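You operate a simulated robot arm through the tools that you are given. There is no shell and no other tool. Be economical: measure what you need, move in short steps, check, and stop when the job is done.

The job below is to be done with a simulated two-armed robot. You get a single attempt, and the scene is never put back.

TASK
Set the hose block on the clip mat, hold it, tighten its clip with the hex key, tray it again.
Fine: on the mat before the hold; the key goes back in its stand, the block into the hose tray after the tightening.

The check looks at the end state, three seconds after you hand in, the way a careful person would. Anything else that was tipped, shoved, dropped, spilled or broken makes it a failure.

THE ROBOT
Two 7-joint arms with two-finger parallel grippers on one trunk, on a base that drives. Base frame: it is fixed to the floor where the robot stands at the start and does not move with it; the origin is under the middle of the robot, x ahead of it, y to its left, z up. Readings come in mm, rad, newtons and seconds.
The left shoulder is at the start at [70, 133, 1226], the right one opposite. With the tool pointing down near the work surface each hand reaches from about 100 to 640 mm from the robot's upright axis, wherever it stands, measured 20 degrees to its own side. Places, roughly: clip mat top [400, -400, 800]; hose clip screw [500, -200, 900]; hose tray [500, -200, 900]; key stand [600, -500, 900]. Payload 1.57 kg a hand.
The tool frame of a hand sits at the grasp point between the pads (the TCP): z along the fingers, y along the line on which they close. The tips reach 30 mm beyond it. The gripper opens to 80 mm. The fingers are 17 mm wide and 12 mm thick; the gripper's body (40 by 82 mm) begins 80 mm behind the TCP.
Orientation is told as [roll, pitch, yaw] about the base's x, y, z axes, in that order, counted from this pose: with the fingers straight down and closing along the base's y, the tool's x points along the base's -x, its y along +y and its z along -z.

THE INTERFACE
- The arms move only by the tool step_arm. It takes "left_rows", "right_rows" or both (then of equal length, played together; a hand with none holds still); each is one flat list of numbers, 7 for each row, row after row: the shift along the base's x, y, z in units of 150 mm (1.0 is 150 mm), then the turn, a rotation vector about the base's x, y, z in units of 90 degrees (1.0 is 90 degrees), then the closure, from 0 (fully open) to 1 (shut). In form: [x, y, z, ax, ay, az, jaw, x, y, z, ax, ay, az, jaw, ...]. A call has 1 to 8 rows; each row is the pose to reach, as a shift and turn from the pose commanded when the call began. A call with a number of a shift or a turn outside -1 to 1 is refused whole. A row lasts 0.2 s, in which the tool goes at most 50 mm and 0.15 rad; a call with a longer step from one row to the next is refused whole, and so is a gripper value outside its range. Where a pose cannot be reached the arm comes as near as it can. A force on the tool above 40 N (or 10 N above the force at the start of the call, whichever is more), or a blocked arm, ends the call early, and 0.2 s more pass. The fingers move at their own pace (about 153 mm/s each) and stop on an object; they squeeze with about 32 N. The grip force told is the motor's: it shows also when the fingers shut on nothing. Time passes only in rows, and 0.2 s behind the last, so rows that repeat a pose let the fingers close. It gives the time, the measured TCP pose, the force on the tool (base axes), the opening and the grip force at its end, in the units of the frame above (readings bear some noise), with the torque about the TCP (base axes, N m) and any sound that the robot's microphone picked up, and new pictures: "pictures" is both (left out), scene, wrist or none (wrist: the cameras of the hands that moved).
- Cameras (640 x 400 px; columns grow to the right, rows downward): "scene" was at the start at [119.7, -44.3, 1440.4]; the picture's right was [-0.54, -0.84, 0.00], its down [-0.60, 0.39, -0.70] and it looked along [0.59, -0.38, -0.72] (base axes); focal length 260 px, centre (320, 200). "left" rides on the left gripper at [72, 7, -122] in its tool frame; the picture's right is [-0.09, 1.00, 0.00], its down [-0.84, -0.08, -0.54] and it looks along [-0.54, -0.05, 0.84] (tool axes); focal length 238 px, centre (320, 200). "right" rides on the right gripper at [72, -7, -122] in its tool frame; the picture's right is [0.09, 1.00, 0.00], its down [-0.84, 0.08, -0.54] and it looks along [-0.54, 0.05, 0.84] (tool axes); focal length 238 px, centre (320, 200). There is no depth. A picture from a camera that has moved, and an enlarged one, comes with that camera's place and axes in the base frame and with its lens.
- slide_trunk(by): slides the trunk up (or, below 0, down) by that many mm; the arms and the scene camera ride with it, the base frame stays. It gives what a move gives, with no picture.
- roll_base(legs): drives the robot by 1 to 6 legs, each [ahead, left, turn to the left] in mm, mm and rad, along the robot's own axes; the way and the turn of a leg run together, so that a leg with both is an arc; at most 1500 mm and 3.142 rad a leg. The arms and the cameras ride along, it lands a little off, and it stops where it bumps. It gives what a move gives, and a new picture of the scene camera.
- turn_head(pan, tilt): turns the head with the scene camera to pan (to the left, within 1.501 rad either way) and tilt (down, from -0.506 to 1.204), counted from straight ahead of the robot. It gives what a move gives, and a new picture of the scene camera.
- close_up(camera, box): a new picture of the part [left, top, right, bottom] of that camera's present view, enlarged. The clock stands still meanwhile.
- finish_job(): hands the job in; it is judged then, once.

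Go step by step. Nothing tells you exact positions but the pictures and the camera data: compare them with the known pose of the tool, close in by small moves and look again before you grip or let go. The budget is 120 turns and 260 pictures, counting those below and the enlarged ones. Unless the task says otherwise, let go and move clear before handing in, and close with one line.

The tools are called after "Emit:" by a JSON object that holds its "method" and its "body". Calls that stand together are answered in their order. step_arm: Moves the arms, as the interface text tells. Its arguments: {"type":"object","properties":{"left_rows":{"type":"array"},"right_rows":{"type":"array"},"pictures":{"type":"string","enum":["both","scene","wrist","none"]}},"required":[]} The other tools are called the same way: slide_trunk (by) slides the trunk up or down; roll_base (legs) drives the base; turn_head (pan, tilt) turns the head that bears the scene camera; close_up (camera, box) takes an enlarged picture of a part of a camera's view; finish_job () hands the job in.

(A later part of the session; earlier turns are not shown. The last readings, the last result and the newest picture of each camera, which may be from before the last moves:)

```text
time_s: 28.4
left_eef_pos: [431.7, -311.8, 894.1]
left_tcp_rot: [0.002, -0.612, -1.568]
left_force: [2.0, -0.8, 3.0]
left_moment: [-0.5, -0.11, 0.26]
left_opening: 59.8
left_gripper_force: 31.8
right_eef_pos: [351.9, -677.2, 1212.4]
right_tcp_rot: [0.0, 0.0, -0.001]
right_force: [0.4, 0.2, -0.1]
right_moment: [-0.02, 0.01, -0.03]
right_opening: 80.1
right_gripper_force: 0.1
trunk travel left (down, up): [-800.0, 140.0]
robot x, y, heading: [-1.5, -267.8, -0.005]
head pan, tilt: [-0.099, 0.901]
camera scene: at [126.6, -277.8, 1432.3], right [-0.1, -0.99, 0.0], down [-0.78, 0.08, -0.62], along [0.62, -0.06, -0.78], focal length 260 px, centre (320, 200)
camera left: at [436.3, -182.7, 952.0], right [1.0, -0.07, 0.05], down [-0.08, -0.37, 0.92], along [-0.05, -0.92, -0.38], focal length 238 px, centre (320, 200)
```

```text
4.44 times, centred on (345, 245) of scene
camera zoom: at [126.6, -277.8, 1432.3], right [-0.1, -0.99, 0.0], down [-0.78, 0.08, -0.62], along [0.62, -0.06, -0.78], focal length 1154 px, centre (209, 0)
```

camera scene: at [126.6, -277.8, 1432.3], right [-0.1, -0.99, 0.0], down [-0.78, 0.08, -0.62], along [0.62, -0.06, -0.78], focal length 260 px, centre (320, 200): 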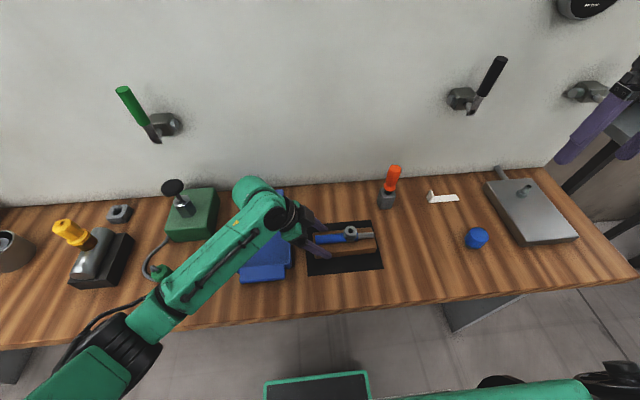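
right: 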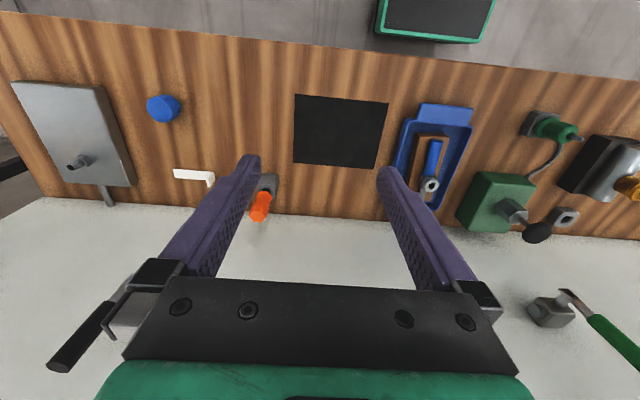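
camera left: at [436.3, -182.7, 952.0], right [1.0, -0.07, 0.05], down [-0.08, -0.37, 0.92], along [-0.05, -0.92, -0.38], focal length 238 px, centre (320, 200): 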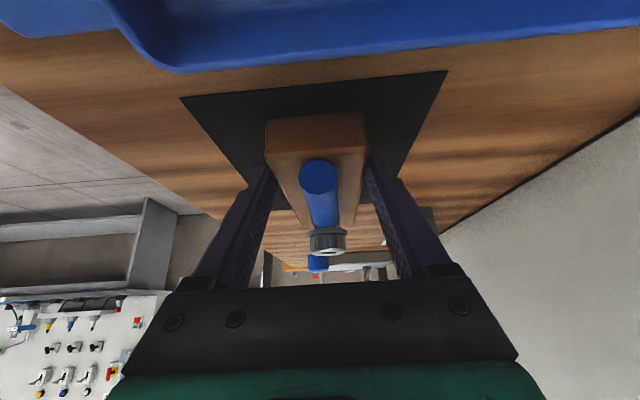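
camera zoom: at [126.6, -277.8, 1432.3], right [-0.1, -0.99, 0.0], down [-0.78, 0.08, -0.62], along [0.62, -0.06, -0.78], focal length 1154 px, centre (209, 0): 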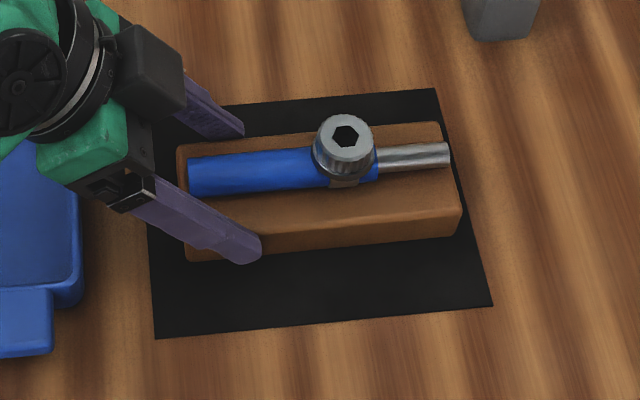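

The block is on the mat and held. The key's handle stands at about [554, -500] with its top at z ≈ 994. I'll bring the right hand toward it.

Emit:
{"method": "step_arm", "body": {"right_rows": [0.18, 0.18, -0.1, 0, 0, 0, 0, 0.37, 0.37, -0.2, 0, 0, 0, 0, 0.55, 0.55, -0.3, 0, 0, 0, 0, 0.74, 0.74, -0.4, 0, 0, 0, 0, 0.92, 0.92, -0.5, 0, 0, 0, 0, 0.92, 0.92, -0.5, 0, 0, 0, 0], "pictures": "both"}}

```text
time_s: 29.8
left_eef_pos: [430.6, -311.7, 892.8]
left_tcp_rot: [0.003, -0.611, -1.57]
left_force: [-0.3, -3.1, 4.8]
left_moment: [-0.21, -0.14, 0.26]
left_opening: 59.9
left_gripper_force: 32.0
right_eef_pos: [490.1, -538.7, 1137.5]
right_tcp_rot: [0.001, -0.003, -0.002]
right_force: [-1.4, -1.3, 0.5]
right_moment: [-0.02, 0.01, -0.02]
right_opening: 80.0
right_gripper_force: 0.1
trunk travel left (down, up): [-800.0, 140.0]
robot x, y, heading: [-1.9, -268.1, -0.001]
head pan, tilt: [-0.099, 0.901]
camera scene: at [125.4, -278.1, 1432.4], right [-0.1, -0.99, 0.0], down [-0.78, 0.08, -0.62], along [0.62, -0.06, -0.78], focal length 260 px, centre (320, 200)
camera right: at [419.2, -544.7, 1259.7], right [-0.09, 1.0, 0.0], down [0.84, 0.08, 0.54], along [0.54, 0.05, -0.84], focal length 238 px, centre (320, 200)
```

scene: 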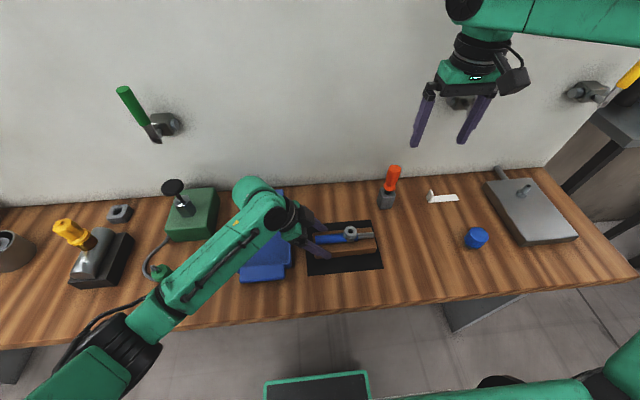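
right: 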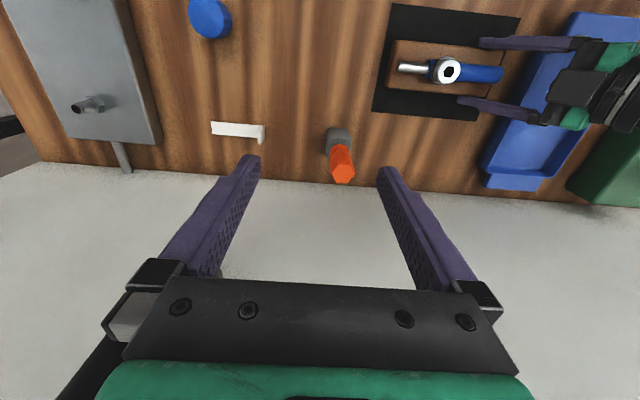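

Emit:
{"method": "step_arm", "body": {"right_rows": [0.14, 0.08, -0.1, 0, 0, 0, 0.2, 0.28, 0.16, -0.2, 0, 0, 0, 0.2, 0.407, 0.235, -0.35, 0, 0, 0, 0.2, 0.407, 0.235, -0.55, 0, 0, 0, 0.2, 0.407, 0.235, -0.55, 0, 0, 0, 0.2], "pictures": "both"}}

```text
time_s: 31.0
left_eef_pos: [430.1, -311.9, 893.3]
left_tcp_rot: [0.003, -0.611, -1.568]
left_force: [-0.8, -1.5, 4.8]
left_moment: [-0.16, 0.13, -0.22]
left_opening: 59.6
left_gripper_force: 32.5
right_eef_pos: [551.4, -504.1, 1055.7]
right_tcp_rot: [0.0, -0.002, -0.003]
right_force: [-0.7, 0.3, 0.3]
right_moment: [-0.01, 0.03, -0.02]
right_opening: 63.7
right_gripper_force: 0.0
trunk travel left (down, up): [-800.0, 140.0]
robot x, y, heading: [3.1, -268.7, -0.005]
head pan, tilt: [-0.099, 0.901]
camera scene: at [125.7, -277.8, 1432.4], right [-0.1, -0.99, 0.0], down [-0.78, 0.08, -0.62], along [0.62, -0.06, -0.78], focal length 260 px, centre (320, 200)
camera right: at [480.0, -510.6, 1176.8], right [-0.09, 1.0, 0.0], down [0.84, 0.08, 0.54], along [0.54, 0.05, -0.84], focal length 238 px, centre (320, 200)
```

scene: 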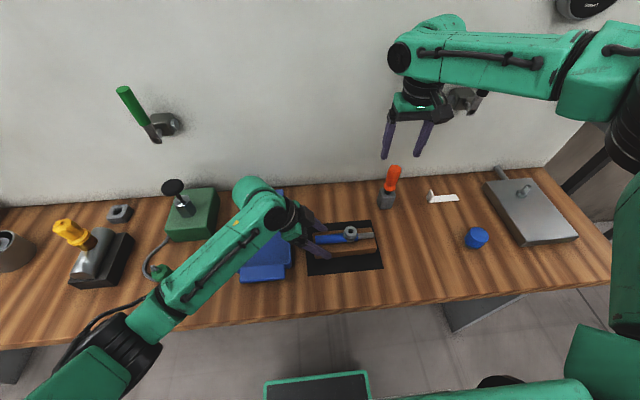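
right: 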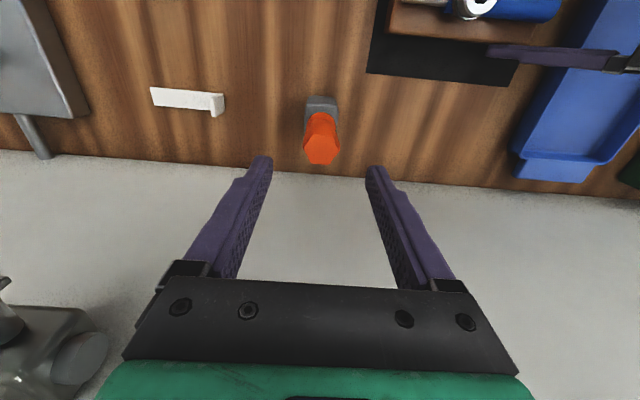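

Emit:
{"method": "close_up", "body": {"camera": "right", "box": [280, 80, 360, 180]}}

Emit:
{"method": "step_arm", "body": {"right_rows": [0, 0.003, -0.15, 0, 0, 0, 0.2, 0, 0.003, -0.3, 0, 0, 0, 0.2, 0, 0.003, -0.45, 0, 0, 0, 0.2, 0, 0.003, -0.58, 0, 0, 0, 0.2, 0, 0.003, -0.58, 0, 0, 0, 0.2], "pictures": "wrist"}}

Emit:
{"method": "close_up", "body": {"camera": "scene", "box": [360, 120, 440, 220]}}

```text
4.00 times, centred on (320, 130) of right
camera zoom: at [480.0, -510.6, 1176.8], right [-0.09, 1.0, 0.0], down [0.84, 0.08, 0.54], along [0.54, 0.05, -0.84], focal length 953 px, centre (320, 480)
```

zoom: 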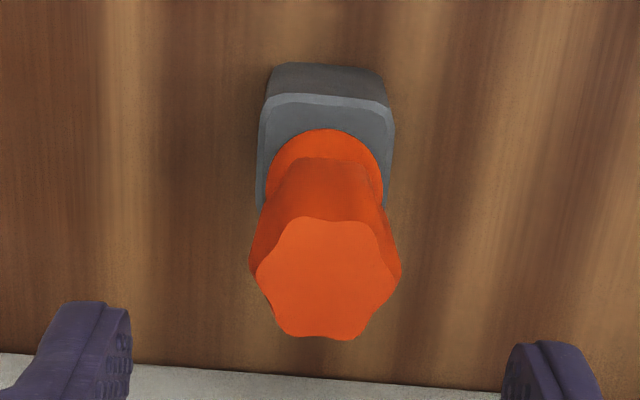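

```text
time_s: 32.2
left_eef_pos: [430.5, -311.2, 893.5]
left_tcp_rot: [0.001, -0.611, -1.568]
left_force: [-0.3, -0.3, 4.1]
left_moment: [-0.1, 0.02, 0.15]
left_opening: 59.8
left_gripper_force: 32.3
right_eef_pos: [539.6, -507.0, 972.6]
right_tcp_rot: [-0.001, -0.002, -0.001]
right_force: [-0.6, 0.9, -0.1]
right_moment: [-0.06, -0.01, -0.03]
right_opening: 64.2
right_gripper_force: 0.0
right hand out of reach, approached as far as the arm can: row 3, 4, 5
trunk travel left (down, up): [-800.0, 140.0]
robot x, y, heading: [1.3, -270.8, -0.006]
head pan, tilt: [-0.099, 0.901]
camera right: at [468.9, -513.4, 1094.3], right [-0.09, 1.0, 0.0], down [0.84, 0.08, 0.54], along [0.54, 0.05, -0.84], focal length 238 px, centre (320, 200)
```

right: 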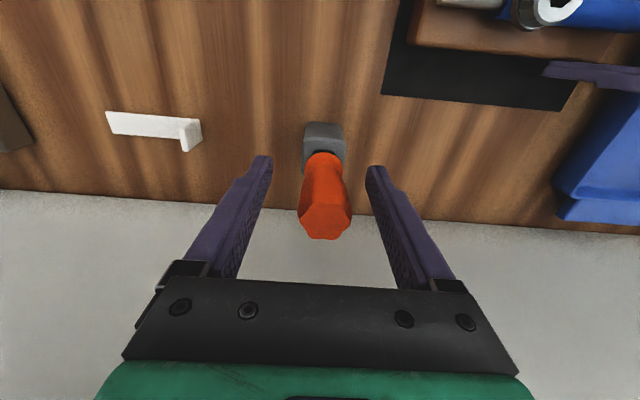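

```text
4.00 times, centred on (400, 170) of scene
camera zoom: at [125.7, -277.8, 1432.4], right [-0.1, -0.99, 0.0], down [-0.78, 0.08, -0.62], along [0.62, -0.06, -0.78], focal length 1039 px, centre (0, 320)
```

zoom: 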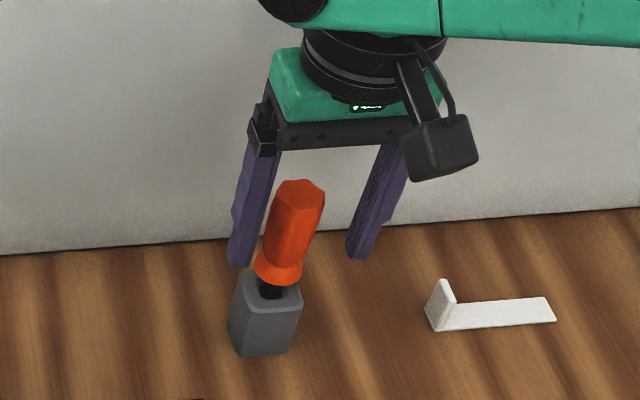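

The right arm is about 12 mm short of the key. I'll let the block rest on the mat, lift both hands, drive 55 mm ahead and re-hold from there.

Emit:
{"method": "step_arm", "body": {"left_rows": [0, 0, 0, 0, 0, 0, 0.5, 0, 0, 0, 0, 0, 0, 0.12, 0, 0, 0, 0, 0, 0, 0.12, 0, 0, 0.2, 0, 0, 0, 0.12, 0, 0, 0.4, 0, 0, 0, 0.12, 0, 0, 0.6, 0, 0, 0, 0.12, 0, 0, 0.6, 0, 0, 0, 0.12], "right_rows": [0, 0, 0, 0, 0, 0, 0.2, 0, 0, 0.1, 0, 0, 0, 0.2, 0, 0, 0.25, 0, 0, 0, 0.2, 0, 0, 0.4, 0, 0, 0, 0.2, 0, 0, 0.55, 0, 0, 0, 0.2, 0, 0, 0.7, 0, 0, 0, 0.2, 0, 0, 0.7, 0, 0, 0, 0.2], "pictures": "scene"}}

```text
time_s: 33.8
left_eef_pos: [430.2, -310.9, 983.7]
left_tcp_rot: [0.001, -0.611, -1.569]
left_force: [0.3, 0.3, -0.2]
left_moment: [0.01, -0.01, -0.01]
left_opening: 70.1
left_gripper_force: 0.1
right_eef_pos: [542.2, -507.5, 1078.2]
right_tcp_rot: [0.001, -0.001, -0.002]
right_force: [0.0, -0.3, -0.5]
right_moment: [0.04, -0.01, -0.02]
right_opening: 63.9
right_gripper_force: 0.0
trunk travel left (down, up): [-800.0, 140.0]
robot x, y, heading: [-0.9, -272.0, -0.001]
head pan, tilt: [-0.099, 0.901]
camera scene: at [127.0, -277.9, 1432.3], right [-0.1, -0.99, 0.0], down [-0.78, 0.08, -0.62], along [0.62, -0.06, -0.78], focal length 260 px, centre (320, 200)
```

scene: 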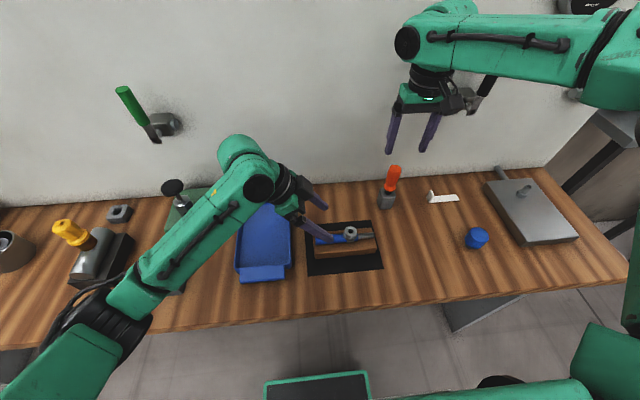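

Emit:
{"method": "step_arm", "body": {"right_rows": [-0.2, 0, 0, 0, 0, 0, 0.2, -0.4, 0, 0, 0, 0, 0, 0.2, -0.5, 0, 0, 0, 0, 0, 0.2], "pictures": "none"}}

Emit:
{"method": "roll_base", "body": {"legs": [[55, 0, 0]]}}

```text
time_s: 34.6
left_eef_pos: [430.4, -309.9, 982.1]
left_tcp_rot: [-0.001, -0.612, -1.57]
left_force: [-0.2, -0.2, -0.4]
left_moment: [-0.02, 0.0, 0.01]
left_opening: 70.5
left_gripper_force: 0.2
right_eef_pos: [465.7, -508.4, 1078.8]
right_tcp_rot: [0.0, 0.001, -0.002]
right_force: [-0.1, 0.6, -0.1]
right_moment: [0.0, -0.01, 0.02]
right_opening: 64.1
right_gripper_force: 0.0
trunk travel left (down, up): [-800.0, 140.0]
robot x, y, heading: [-0.0, -269.5, 0.002]
head pan, tilt: [-0.099, 0.901]
```

```text
time_s: 35.6
left_eef_pos: [481.8, -310.9, 985.3]
left_tcp_rot: [0.007, -0.612, -1.573]
left_force: [-0.3, -0.4, -0.4]
left_moment: [-0.01, -0.01, 0.03]
left_opening: 70.3
left_gripper_force: 0.0
right_eef_pos: [515.8, -507.9, 1080.8]
right_tcp_rot: [0.001, -0.006, -0.002]
right_force: [-0.1, 0.5, -0.2]
right_moment: [0.01, -0.04, -0.01]
right_opening: 64.2
right_gripper_force: 0.1
trunk travel left (down, up): [-800.0, 140.0]
robot x, y, heading: [55.6, -268.7, -0.007]
head pan, tilt: [-0.099, 0.901]
camera scene: at [175.2, -277.8, 1433.0], right [-0.1, -0.99, 0.0], down [-0.78, 0.08, -0.62], along [0.62, -0.06, -0.78], focal length 260 px, centre (320, 200)
```

scene: 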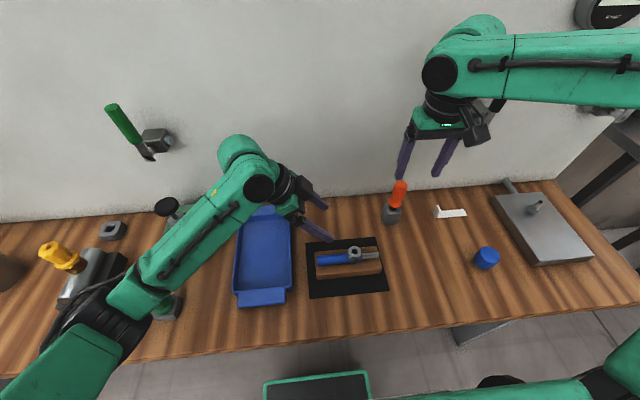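

Emit:
{"method": "step_arm", "body": {"left_rows": [-0.17, 0, 0, 0, 0, 0, 0.12, -0.338, 0, 0, 0, 0, 0, 0.12, -0.338, 0, -0.15, 0, 0, 0, 0.12, -0.338, 0, -0.3, 0, 0, 0, 0.12, -0.338, 0, -0.4, 0, 0, 0, 0.12, -0.338, 0, -0.4, 0, 0, 0, 0.12], "right_rows": [0.12, 0.015, -0.05, 0, 0, 0, 0.2, 0.238, 0.029, -0.1, 0, 0, 0, 0.2, 0.238, 0.029, -0.2, 0, 0, 0, 0.2, 0.238, 0.029, -0.3, 0, 0, 0, 0.2, 0.238, 0.029, -0.35, 0, 0, 0, 0.2, 0.238, 0.029, -0.35, 0, 0, 0, 0.2], "pictures": "both"}}

```text
time_s: 37.0
left_eef_pos: [435.3, -310.7, 922.1]
left_tcp_rot: [0.001, -0.611, -1.568]
left_force: [0.6, -0.1, 1.2]
left_moment: [0.0, 0.0, 0.0]
left_opening: 70.2
left_gripper_force: 0.0
right_eef_pos: [558.6, -503.4, 1024.5]
right_tcp_rot: [0.001, 0.001, -0.002]
right_force: [-0.2, 0.6, 0.1]
right_moment: [0.0, -0.02, -0.02]
right_opening: 64.0
right_gripper_force: 0.1
trunk travel left (down, up): [-800.0, 140.0]
robot x, y, heading: [55.1, -271.0, 0.002]
head pan, tilt: [-0.099, 0.901]
camera scene: at [182.4, -278.2, 1432.3], right [-0.1, -0.99, 0.0], down [-0.78, 0.08, -0.62], along [0.62, -0.06, -0.78], focal length 260 px, centre (320, 200)
camera right: at [486.7, -509.4, 1145.9], right [-0.09, 1.0, 0.0], down [0.84, 0.08, 0.54], along [0.54, 0.05, -0.84], focal length 238 px, centre (320, 200)
camera left: at [440.2, -182.4, 980.4], right [1.0, -0.07, 0.05], down [-0.08, -0.37, 0.92], along [-0.05, -0.92, -0.38], focal length 238 px, centre (320, 200)
```

scene: 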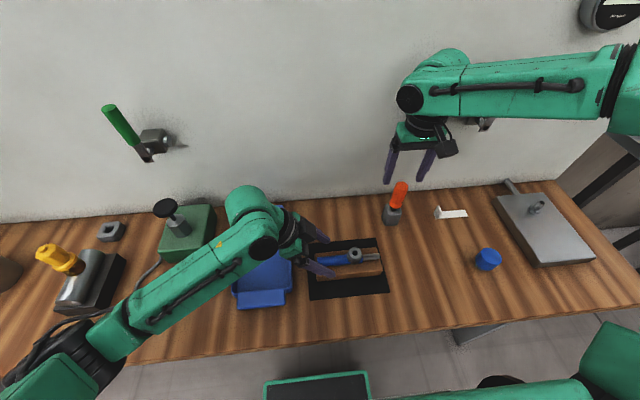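
right: 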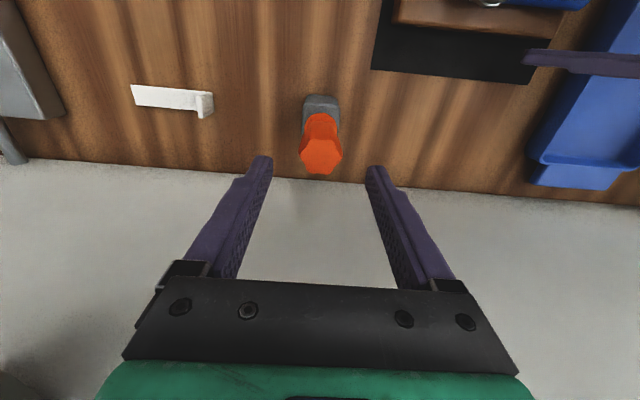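
left: 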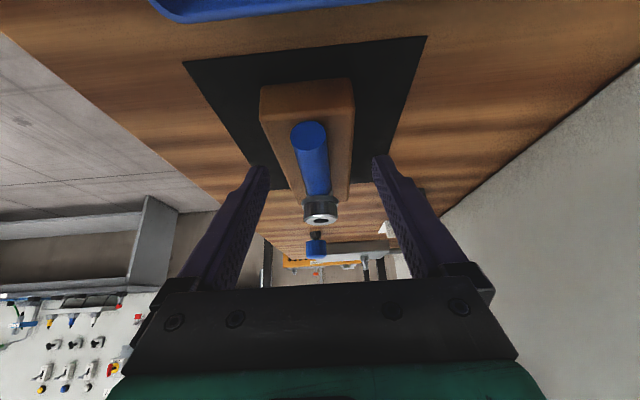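

Emit:
{"method": "step_arm", "body": {"left_rows": [-0.027, 0, 0, 0, 0, 0, 0.12, -0.027, 0, -0.1, 0, 0, 0, 0.12, -0.027, 0, -0.19, 0, 0, 0, 0.12, -0.027, 0, -0.19, 0, 0, 0, 0.3, -0.027, 0, -0.19, 0, 0, 0, 1, -0.027, 0, -0.19, 0, 0, 0, 1], "right_rows": [-0.05, 0, 0, 0, 0, 0, 0.2, -0.05, 0, -0.1, 0, 0, 0, 0.2, -0.05, 0, -0.2, 0, 0, 0, 0.2, -0.05, 0, -0.3, 0, 0, 0, 0.2, -0.05, 0, -0.35, 0, 0, 0, 0.2, -0.05, 0, -0.35, 0, 0, 0, 0.2], "pictures": "both"}}

```text
time_s: 38.4
left_eef_pos: [433.2, -310.0, 895.6]
left_tcp_rot: [0.001, -0.614, -1.568]
left_force: [0.7, -0.6, 1.3]
left_moment: [-0.46, 0.11, 0.12]
left_opening: 59.6
left_gripper_force: 32.0
right_eef_pos: [550.1, -503.2, 971.5]
right_tcp_rot: [-0.001, -0.002, -0.001]
right_force: [-0.3, 0.7, -0.3]
right_moment: [0.01, 0.02, -0.03]
right_opening: 63.8
right_gripper_force: 0.0
trunk travel left (down, up): [-800.0, 140.0]
robot x, y, heading: [56.2, -273.9, -0.006]
head pan, tilt: [-0.099, 0.901]
camera scene: at [181.9, -277.9, 1432.3], right [-0.1, -0.99, 0.0], down [-0.78, 0.08, -0.62], along [0.62, -0.06, -0.78], focal length 260 px, centre (320, 200)
camera right: at [478.8, -509.2, 1094.1], right [-0.09, 1.0, 0.0], down [0.84, 0.08, 0.54], along [0.54, 0.05, -0.84], focal length 238 px, centre (320, 200)
camera left: at [436.7, -182.4, 953.1], right [1.0, -0.07, 0.05], down [-0.08, -0.37, 0.92], along [-0.05, -0.92, -0.38], focal length 238 px, centre (320, 200)
```

scene: 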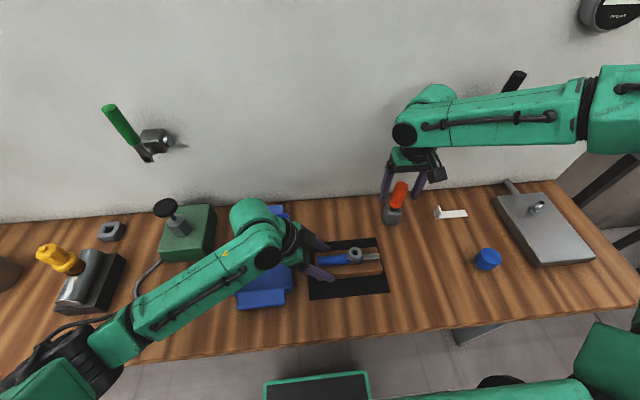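
right: 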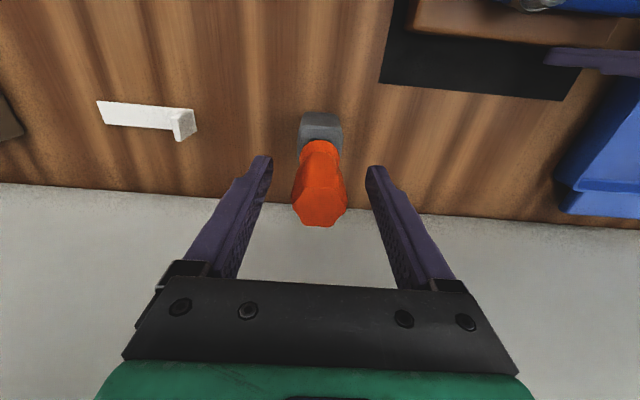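
left: 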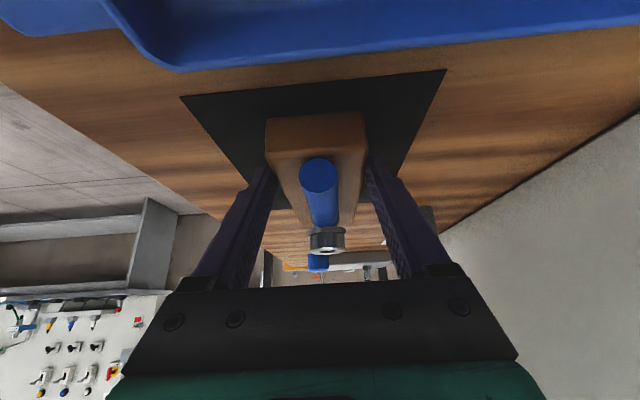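

Emit:
{"method": "step_arm", "body": {"right_rows": [0, 0, 0, 0, 0, 0, 0.5, 0, 0, 0, 0, 0, 0, 0.7, 0, 0, 0, 0, 0, 0, 1, 0, 0, 0, 0, 0, 0, 1], "pictures": "wrist"}}

Emit:
{"method": "close_up", "body": {"camera": "scene", "box": [360, 140, 450, 240]}}

```text
time_s: 39.4
left_eef_pos: [431.1, -310.7, 894.3]
left_tcp_rot: [0.0, -0.611, -1.571]
left_force: [0.7, -0.2, 3.6]
left_moment: [-0.44, 0.05, 0.03]
left_opening: 59.7
left_gripper_force: 31.7
right_eef_pos: [549.7, -502.7, 971.6]
right_tcp_rot: [-0.001, 0.001, -0.003]
right_force: [0.2, -0.3, -1.1]
right_moment: [-0.05, 0.01, 0.01]
right_opening: 27.7
right_gripper_force: 32.0
trunk travel left (down, up): [-800.0, 140.0]
robot x, y, heading: [52.3, -269.1, -0.002]
head pan, tilt: [-0.099, 0.901]
camera right: at [478.8, -509.2, 1094.2], right [-0.09, 1.0, 0.0], down [0.84, 0.08, 0.54], along [0.54, 0.05, -0.84], focal length 238 px, centre (320, 200)
```

right: 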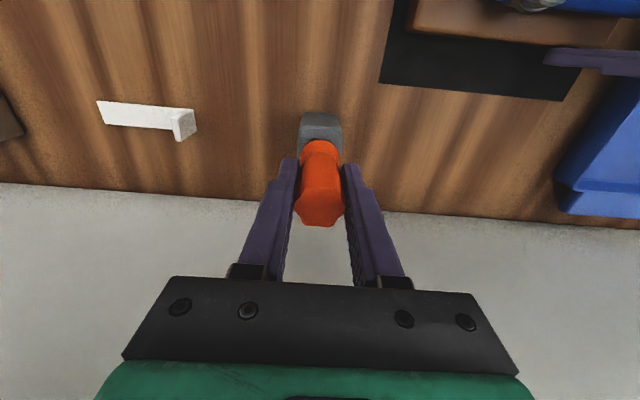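

```text
4.00 times, centred on (405, 190) of scene
camera zoom: at [181.9, -278.0, 1432.3], right [-0.1, -0.99, 0.0], down [-0.78, 0.08, -0.62], along [0.62, -0.06, -0.78], focal length 1039 px, centre (-20, 240)
```

zoom: 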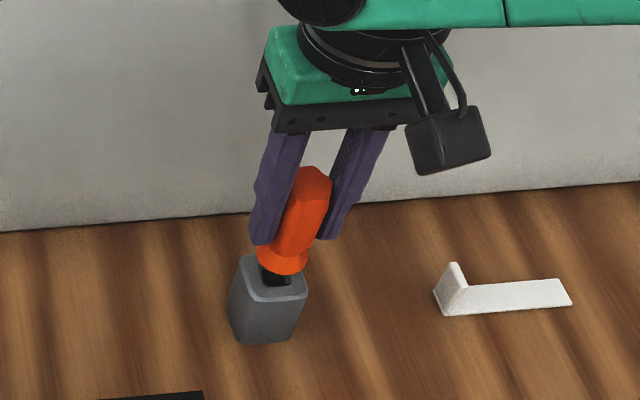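

The key is gripped, with the stand pose at TCP [549.8, -502.8, 971.6]. I'll lift it straight out.

Emit:
{"method": "step_arm", "body": {"right_rows": [0, 0, 0.1, 0, 0, 0, 1, 0, 0, 0.25, 0, 0, 0, 1, 0, 0, 0.4, 0, 0, 0, 1, 0, 0, 0.55, 0, 0, 0, 1, 0, 0, 0.7, 0, 0, 0, 1, 0, 0, 0.85, 0, 0, 0, 1, 0, 0, 0.85, 0, 0, 0, 1], "pictures": "both"}}

Emit:
{"method": "close_up", "body": {"camera": "scene", "box": [360, 100, 460, 240]}}

```text
time_s: 41.0
left_eef_pos: [431.7, -311.3, 895.1]
left_tcp_rot: [0.004, -0.611, -1.569]
left_force: [2.1, -1.1, 5.6]
left_moment: [-0.13, -0.1, 0.16]
left_opening: 59.7
left_gripper_force: 32.2
right_eef_pos: [549.2, -504.0, 1100.3]
right_tcp_rot: [0.001, 0.0, -0.002]
right_force: [0.2, -0.2, -1.1]
right_moment: [0.0, 0.02, 0.0]
right_opening: 28.1
right_gripper_force: 32.5
trunk travel left (down, up): [-800.0, 140.0]
robot x, y, heading: [52.0, -266.9, 0.002]
head pan, tilt: [-0.099, 0.901]
camera scene: at [181.7, -278.1, 1432.4], right [-0.1, -0.99, 0.0], down [-0.78, 0.08, -0.62], along [0.62, -0.06, -0.78], focal length 260 px, centre (320, 200)
camera right: at [479.2, -509.6, 1221.9], right [-0.09, 1.0, 0.0], down [0.84, 0.08, 0.54], along [0.54, 0.05, -0.84], focal length 238 px, centre (320, 200)
```

scene: 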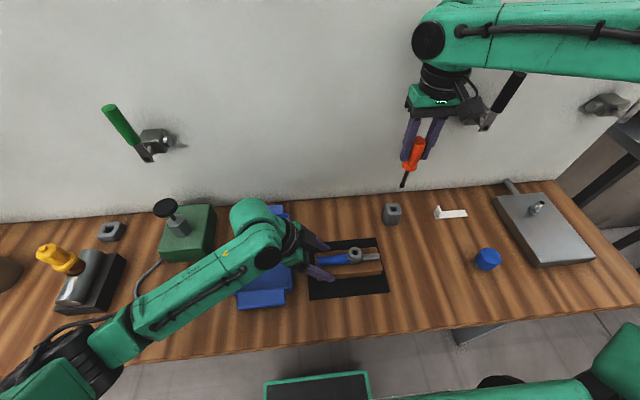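
right: 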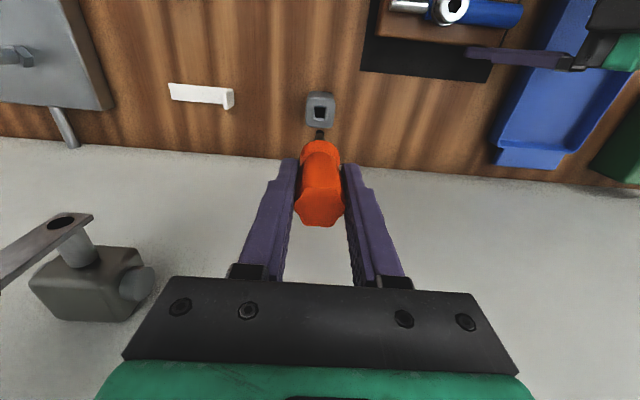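

```text
2.86 times, centred on (410, 170) of scene
camera zoom: at [181.7, -278.1, 1432.4], right [-0.1, -0.99, 0.0], down [-0.78, 0.08, -0.62], along [0.62, -0.06, -0.78], focal length 742 px, centre (63, 286)
```

zoom: 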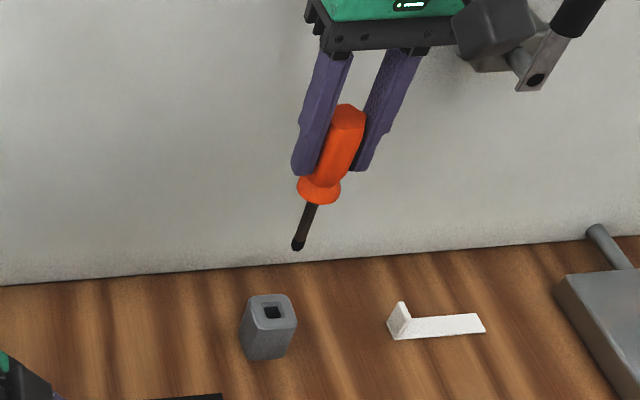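

The key is held upright, with its tip about 105 mm below the TCP. I'll move away from the wall toward the screw, staying high and turning to a positive yaw for clockwise travel.

Emit:
{"method": "step_arm", "body": {"right_rows": [-0.2, 0.05, 0, 0, 0, 0, 1, -0.4, 0.2, 0, 0, 0, 0, 1, -0.6, 0.35, 0, 0, 0, 0, 1, -0.775, 0.5, 0, 0, 0, 0.08, 1, -0.775, 0.65, 0, 0, 0, 0.17, 1, -0.775, 0.72, 0, 0, 0, 0.26, 1, -0.775, 0.72, 0, 0, 0, 0.35, 1, -0.775, 0.72, 0, 0, 0, 0.35, 1], "pictures": "both"}}

```text
time_s: 42.8
left_eef_pos: [431.4, -310.8, 894.1]
left_tcp_rot: [0.0, -0.61, -1.571]
left_force: [0.2, 1.1, 5.5]
left_moment: [-0.03, 0.01, -0.24]
left_opening: 59.8
left_gripper_force: 32.3
right_eef_pos: [433.4, -394.6, 1098.7]
right_tcp_rot: [0.0, -0.002, 0.55]
right_force: [0.8, -0.5, -0.7]
right_moment: [-0.03, -0.01, -0.01]
right_opening: 27.8
right_gripper_force: 32.2
trunk travel left (down, up): [-800.0, 140.0]
robot x, y, heading: [55.0, -266.5, -0.003]
head pan, tilt: [-0.099, 0.901]
camera scene: at [181.2, -277.8, 1432.4], right [-0.1, -0.99, 0.0], down [-0.78, 0.08, -0.62], along [0.62, -0.06, -0.78], focal length 260 px, centre (320, 200)
camera right: at [376.1, -437.7, 1221.6], right [-0.6, 0.8, 0.0], down [0.67, 0.5, 0.54], along [0.43, 0.32, -0.84], focal length 238 px, centre (320, 200)
```

scene: 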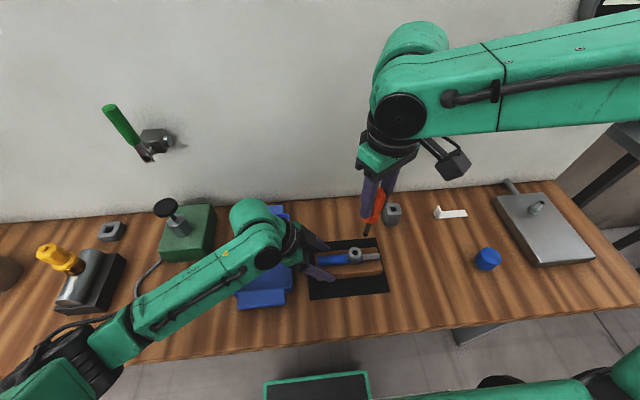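
right: 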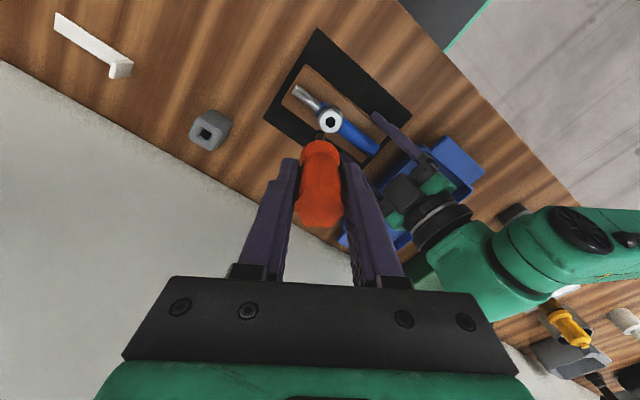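

Emit:
{"method": "close_up", "body": {"camera": "right", "box": [280, 80, 380, 180]}}

Emit:
{"method": "close_up", "body": {"camera": "scene", "box": [310, 170, 410, 290]}}

```text
4.00 times, centred on (330, 130) of right
camera zoom: at [376.1, -437.7, 1221.6], right [-0.6, 0.8, 0.0], down [0.67, 0.5, 0.54], along [0.43, 0.32, -0.84], focal length 953 px, centre (280, 480)
```

zoom: 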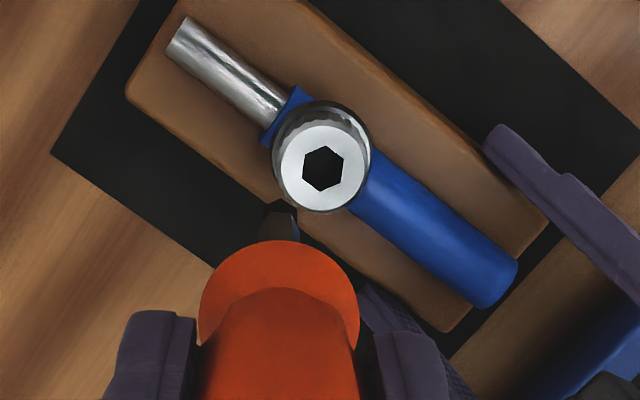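

```text
3.33 times, centred on (360, 230) of scene
camera zoom: at [181.2, -277.8, 1432.4], right [-0.1, -0.99, 0.0], down [-0.78, 0.08, -0.62], along [0.62, -0.06, -0.78], focal length 866 px, centre (187, 100)
```

zoom: 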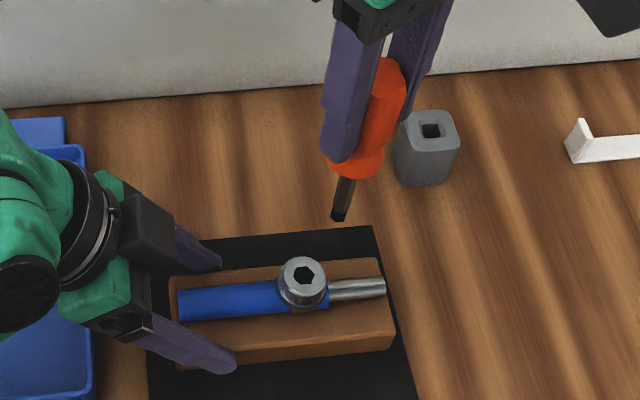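

Emit:
{"method": "close_up", "body": {"camera": "right", "box": [310, 105, 350, 150]}}

Emit:
{"method": "close_up", "body": {"camera": "scene", "box": [340, 210, 380, 270]}}

```text
8.89 times, centred on (330, 128) of right
camera zoom: at [376.1, -437.7, 1221.6], right [-0.6, 0.8, 0.0], down [0.67, 0.5, 0.54], along [0.43, 0.32, -0.84], focal length 2119 px, centre (231, 844)
```

zoom: 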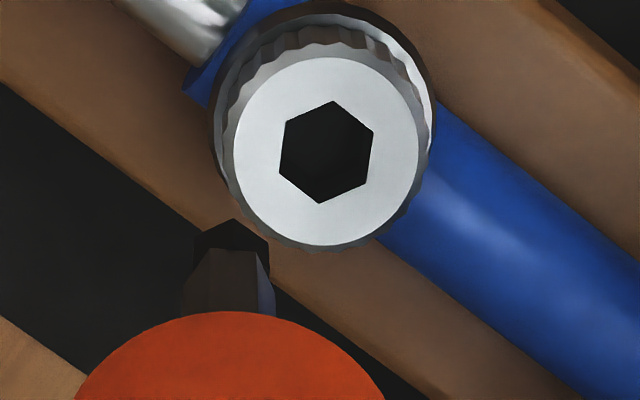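

```text
6.67 times, centred on (360, 240) of scene
camera zoom: at [181.2, -277.8, 1432.4], right [-0.1, -0.99, 0.0], down [-0.78, 0.08, -0.62], along [0.62, -0.06, -0.78], focal length 1731 px, centre (53, -67)
```

zoom: 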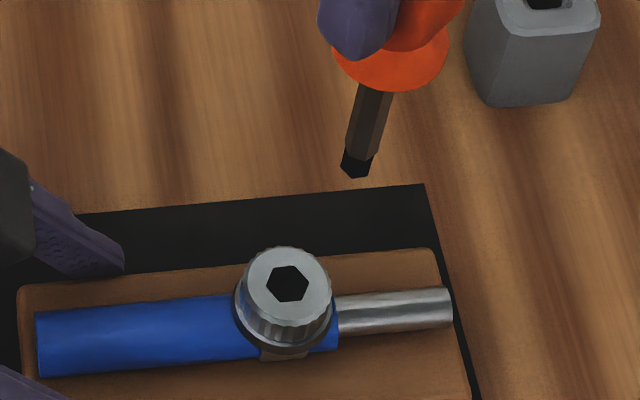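

The socket is at about [431, -380] and its hex is turned about 0.11 rad clockwise from the key. I'll align and lower to just above it.

Emit:
{"method": "step_arm", "body": {"right_rows": [-0.008, 0.05, 0, 0, 0, -0.03, 1, -0.0167, 0.096, 0, 0, 0, -0.07, 1, -0.0167, 0.096, -0.15, 0, 0, -0.07, 1, -0.0167, 0.096, -0.3, 0, 0, -0.07, 1, -0.0167, 0.096, -0.42, 0, 0, -0.07, 1, -0.0167, 0.096, -0.42, 0, 0, -0.07, 1], "pictures": "none"}}

Emit:
{"method": "close_up", "body": {"camera": "right", "box": [280, 80, 380, 180]}}

Emit:
{"method": "close_up", "body": {"camera": "scene", "box": [325, 200, 385, 280]}}

Emit:
{"method": "close_up", "body": {"camera": "left", "box": [260, 180, 380, 290]}}

```text
time_s: 44.2
left_eef_pos: [430.7, -310.5, 895.4]
left_tcp_rot: [0.002, -0.612, -1.57]
left_force: [-1.4, 0.7, 3.5]
left_moment: [-0.05, 0.06, 0.01]
left_opening: 59.7
left_gripper_force: 32.1
right_eef_pos: [430.7, -381.4, 1036.5]
right_tcp_rot: [0.0, -0.002, 0.438]
right_force: [0.9, 0.0, -0.1]
right_moment: [-0.01, 0.0, -0.01]
right_opening: 28.1
right_gripper_force: 32.4
trunk travel left (down, up): [-800.0, 140.0]
robot x, y, heading: [51.5, -267.9, -0.001]
head pan, tilt: [-0.099, 0.901]
```

```text
4.00 times, centred on (330, 130) of right
camera zoom: at [368.8, -416.9, 1158.3], right [-0.51, 0.86, 0.0], down [0.72, 0.42, 0.54], along [0.47, 0.27, -0.84], focal length 953 px, centre (280, 480)
```

zoom: 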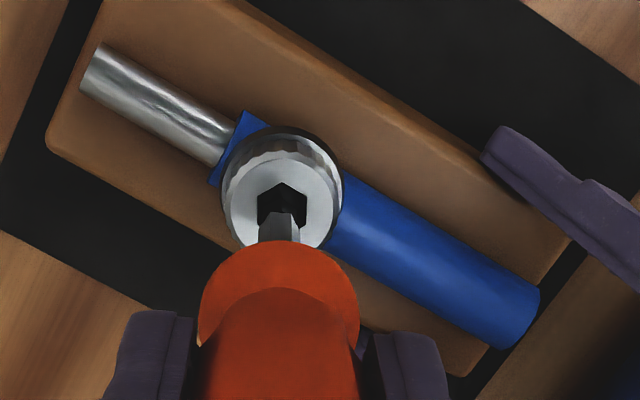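

```text
5.00 times, centred on (355, 240) of scene
camera zoom: at [181.2, -277.8, 1432.4], right [-0.1, -0.99, 0.0], down [-0.78, 0.08, -0.62], along [0.62, -0.06, -0.78], focal length 1298 px, centre (145, 0)
```

zoom: 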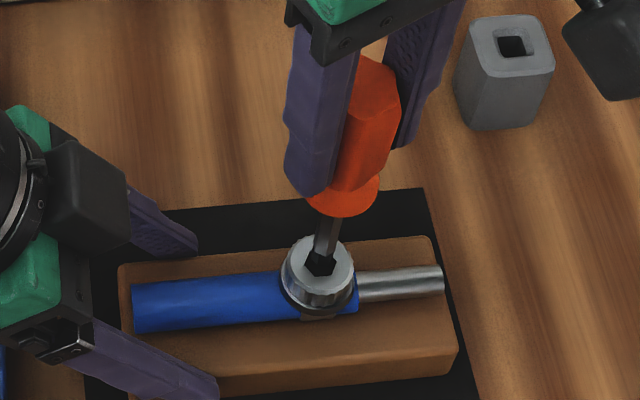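

```text
3.64 times, centred on (320, 235) of left
camera zoom: at [436.1, -182.3, 953.2], right [1.0, -0.07, 0.05], down [-0.08, -0.37, 0.92], along [-0.05, -0.92, -0.38], focal length 867 px, centre (320, 73)
```

zoom: 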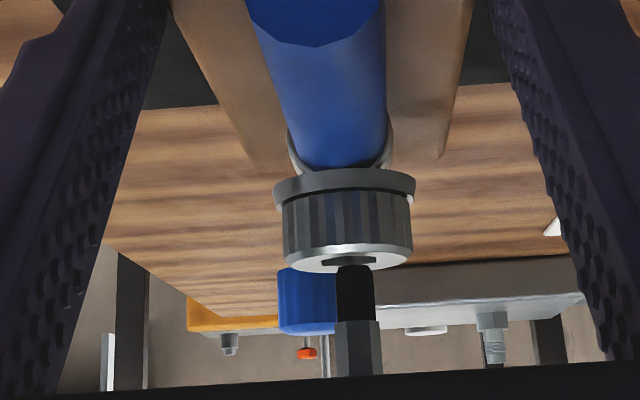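

The key is nearly over the socket, about 1.7 mm too far in +x by the left-hand view. I'll correct that and descend in small steps.

Emit:
{"method": "step_arm", "body": {"right_rows": [-0.0113, 0.001, 0, 0, 0, 0, 1, -0.0113, 0.001, -0.03, 0, 0, 0, 1, -0.0113, 0.001, -0.06, 0, 0, 0, 1, -0.0113, 0.001, -0.06, 0, 0, 0, 1], "pictures": "none"}}

Emit:
{"method": "close_up", "body": {"camera": "left", "box": [280, 190, 380, 290]}}

Emit:
{"method": "close_up", "body": {"camera": "scene", "box": [335, 225, 375, 270]}}

```text
time_s: 45.2
left_eef_pos: [431.7, -310.1, 893.8]
left_tcp_rot: [0.003, -0.611, -1.573]
left_force: [-2.3, -1.0, 3.8]
left_moment: [0.03, 0.03, -0.01]
left_opening: 59.6
left_gripper_force: 32.5
right_eef_pos: [429.5, -380.2, 1028.4]
right_tcp_rot: [0.0, 0.0, 0.438]
right_force: [1.6, 1.6, -1.0]
right_moment: [0.08, -0.06, 0.02]
right_opening: 28.0
right_gripper_force: 32.6
trunk travel left (down, up): [-800.0, 140.0]
robot x, y, heading: [54.5, -268.6, 0.002]
head pan, tilt: [-0.099, 0.901]
```

```text
4.00 times, centred on (330, 240) of left
camera zoom: at [436.2, -182.3, 953.2], right [1.0, -0.07, 0.05], down [-0.08, -0.37, 0.92], along [-0.05, -0.92, -0.38], focal length 953 px, centre (280, 40)
```

zoom: 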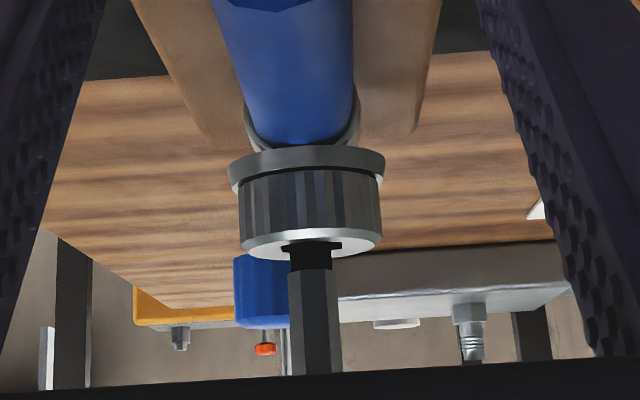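

```text
8.89 times, centred on (355, 248) of scene
camera zoom: at [181.2, -277.8, 1432.4], right [-0.1, -0.99, 0.0], down [-0.78, 0.08, -0.62], along [0.62, -0.06, -0.78], focal length 2308 px, centre (9, -222)
```

zoom: 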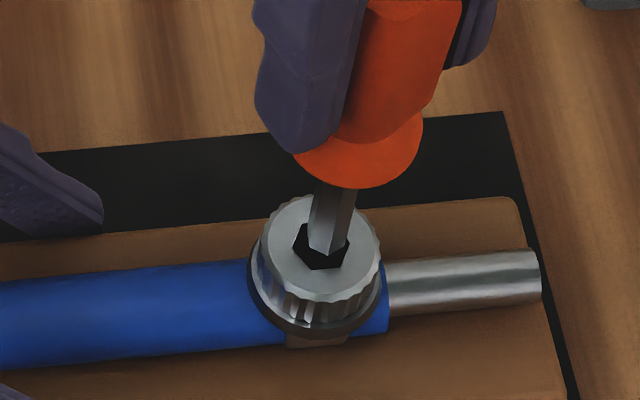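

The tip is entering the socket. I'll continue gently.

Emit:
{"method": "step_arm", "body": {"right_rows": [0, 0, -0.013, 0, 0, 0, 1, 0, 0, -0.027, 0, 0, 0, 1, 0, 0, -0.04, 0, 0, 0, 1, 0, 0, -0.04, 0, 0, 0, 1], "pictures": "none"}}

Emit:
{"method": "close_up", "body": {"camera": "left", "box": [280, 190, 380, 290]}}

```text
time_s: 46.2
left_eef_pos: [431.5, -310.4, 893.5]
left_tcp_rot: [0.002, -0.611, -1.568]
left_force: [1.2, -3.2, -1.0]
left_moment: [0.46, -0.02, 0.59]
left_opening: 59.4
left_gripper_force: 31.4
right_eef_pos: [429.6, -381.4, 1022.3]
right_tcp_rot: [0.0, -0.003, 0.438]
right_force: [2.3, 1.4, 19.4]
right_moment: [0.21, -0.28, -0.01]
right_opening: 27.7
right_gripper_force: 31.7
trunk travel left (down, up): [-800.0, 140.0]
robot x, y, heading: [53.8, -269.9, -0.002]
head pan, tilt: [-0.099, 0.901]
```

```text
4.00 times, centred on (330, 240) of left
camera zoom: at [435.8, -182.2, 953.3], right [1.0, -0.07, 0.05], down [-0.08, -0.38, 0.92], along [-0.05, -0.92, -0.38], focal length 953 px, centre (280, 40)
```

zoom: 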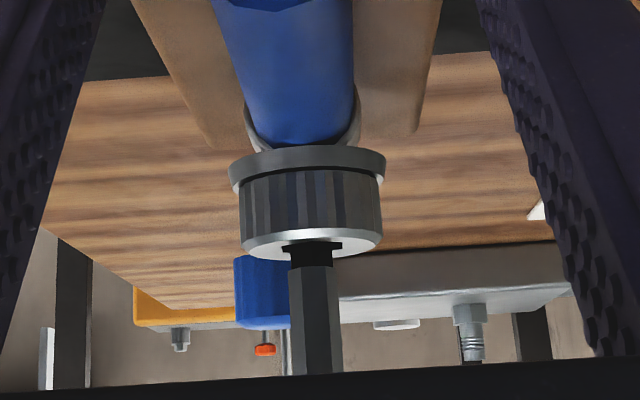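

The key has stopped with about 8 mm seated and 19 N on it, so it looks bottomed in the socket. I'll ease the pressure slightly and turn clockwise, watching the torque.

Emit:
{"method": "step_arm", "body": {"right_rows": [0, 0, 0.01, 0, 0, 0, 1, 0, 0, 0.01, 0, 0, -0.05, 1, 0, 0, 0.01, 0, 0, -0.1, 1, 0, 0, 0.01, 0, 0, -0.15, 1, 0, 0, 0.01, 0, 0, -0.2, 1], "pictures": "none"}}

Emit:
{"method": "close_up", "body": {"camera": "scene", "box": [325, 215, 385, 275]}}

Emit:
{"method": "close_up", "body": {"camera": "right", "box": [270, 70, 370, 190]}}

```text
time_s: 47.4
left_eef_pos: [430.2, -312.0, 895.5]
left_tcp_rot: [-0.001, -0.613, -1.57]
left_force: [-3.5, -2.7, 2.0]
left_moment: [-0.1, 0.21, -0.29]
left_opening: 59.7
left_gripper_force: 31.6
right_eef_pos: [428.4, -380.1, 1023.2]
right_tcp_rot: [0.0, 0.001, 0.122]
right_force: [3.0, 2.5, -2.5]
right_moment: [0.32, -0.24, 0.01]
right_opening: 27.8
right_gripper_force: 32.3
trunk travel left (down, up): [-800.0, 140.0]
robot x, y, heading: [55.2, -270.9, -0.002]
head pan, tilt: [-0.099, 0.901]
```

```text
6.67 times, centred on (355, 245) of scene
camera zoom: at [181.4, -277.9, 1432.3], right [-0.1, -0.99, 0.0], down [-0.78, 0.08, -0.62], along [0.62, -0.06, -0.78], focal length 1731 px, centre (87, -100)
```

zoom: 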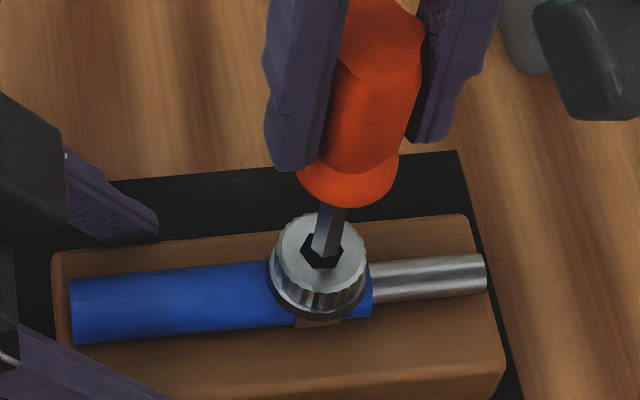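

```text
3.33 times, centred on (320, 130) of right
camera zoom: at [359.3, -395.9, 1145.4], right [-0.21, 0.98, 0.0], down [0.82, 0.18, 0.54], along [0.53, 0.12, -0.84], focal length 794 px, centre (320, 433)
```

zoom: 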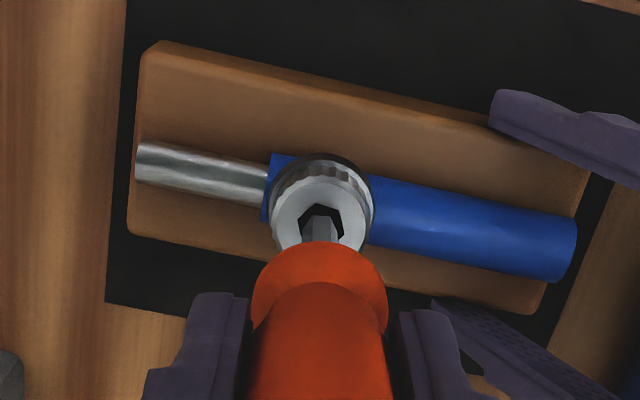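

Emit:
{"method": "close_up", "body": {"camera": "right", "box": [300, 110, 345, 150]}}

Emit:
{"method": "close_up", "body": {"camera": "left", "box": [300, 210, 370, 270]}}

```text
10.00 times, centred on (322, 130) of right
camera zoom: at [359.3, -395.9, 1145.4], right [-0.21, 0.98, 0.0], down [0.82, 0.18, 0.54], along [0.53, 0.12, -0.84], focal length 2384 px, centre (295, 900)
```

zoom: 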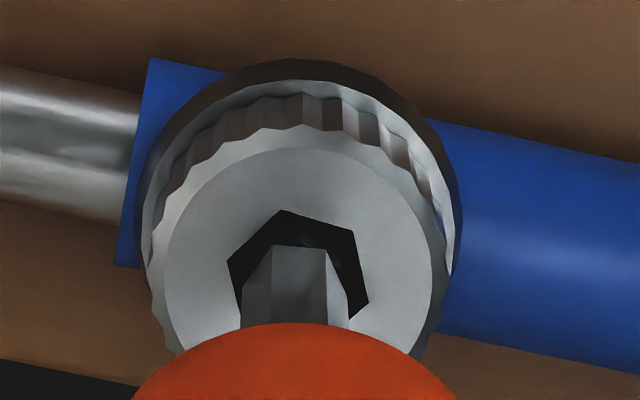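

```text
6.67 times, centred on (335, 240) of left
camera zoom: at [436.2, -182.6, 953.1], right [1.0, -0.07, 0.05], down [-0.08, -0.37, 0.92], along [-0.05, -0.92, -0.38], focal length 1589 px, centre (220, -67)
```

zoom: 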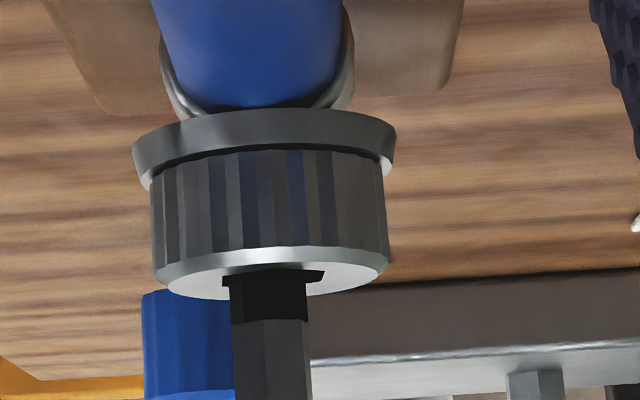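

The hex has turned about 0.15 rad clockwise with the key after taking up play, at almost no torque. I'll keep turning clockwise.

Emit:
{"method": "step_arm", "body": {"right_rows": [0, 0, 0, 0, 0, -0.06, 1, 0, 0, 0, 0, 0, -0.12, 1, 0, 0, 0, 0, 0, -0.18, 1, 0, 0, 0, 0, 0, -0.24, 1, 0, 0, 0, 0, 0, -0.3, 1, 0, 0, 0, 0, 0, -0.36, 1, 0, 0, 0, 0, 0, -0.42, 1], "pictures": "none"}}

Emit:
{"method": "close_up", "body": {"camera": "right", "box": [290, 100, 350, 155]}}

Emit:
{"method": "close_up", "body": {"camera": "scene", "box": [300, 190, 420, 300]}}

```text
time_s: 49.0
left_eef_pos: [432.2, -311.2, 894.0]
left_tcp_rot: [0.001, -0.61, -1.57]
left_force: [-4.8, -5.0, 0.4]
left_moment: [-0.31, 0.08, -0.22]
left_opening: 60.0
left_gripper_force: 31.8
right_eef_pos: [430.3, -381.0, 1023.9]
right_tcp_rot: [0.002, 0.001, -0.539]
right_force: [2.9, 4.1, -0.1]
right_moment: [0.47, -0.46, -0.01]
right_opening: 28.1
right_gripper_force: 31.8
trunk travel left (down, up): [-800.0, 140.0]
robot x, y, heading: [54.9, -269.1, -0.004]
head pan, tilt: [-0.099, 0.901]
```

```text
7.27 times, centred on (320, 128) of right
camera zoom: at [365.2, -349.4, 1145.7], right [0.43, 0.9, 0.0], down [0.76, -0.36, 0.54], along [0.49, -0.23, -0.84], focal length 1734 px, centre (320, 727)
```

zoom: 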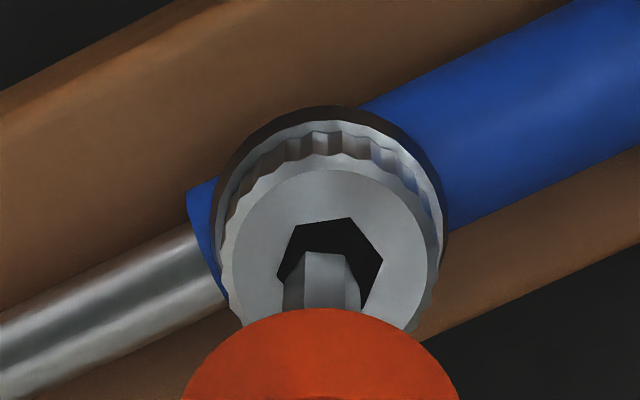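

```text
3.64 times, centred on (360, 245) of scene
camera zoom: at [181.6, -278.1, 1432.4], right [-0.1, -0.99, 0.0], down [-0.78, 0.08, -0.62], along [0.62, -0.06, -0.78], focal length 944 px, centre (174, 36)
```

zoom: 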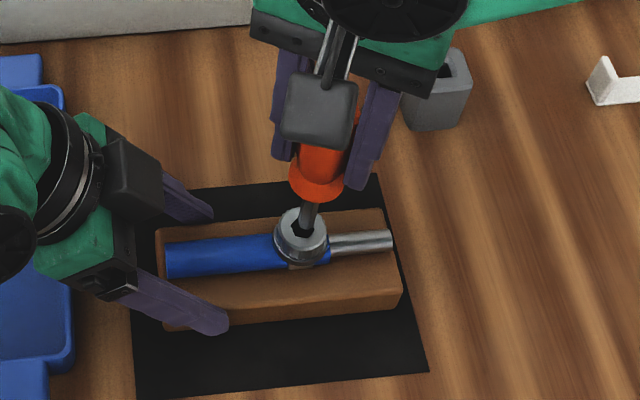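

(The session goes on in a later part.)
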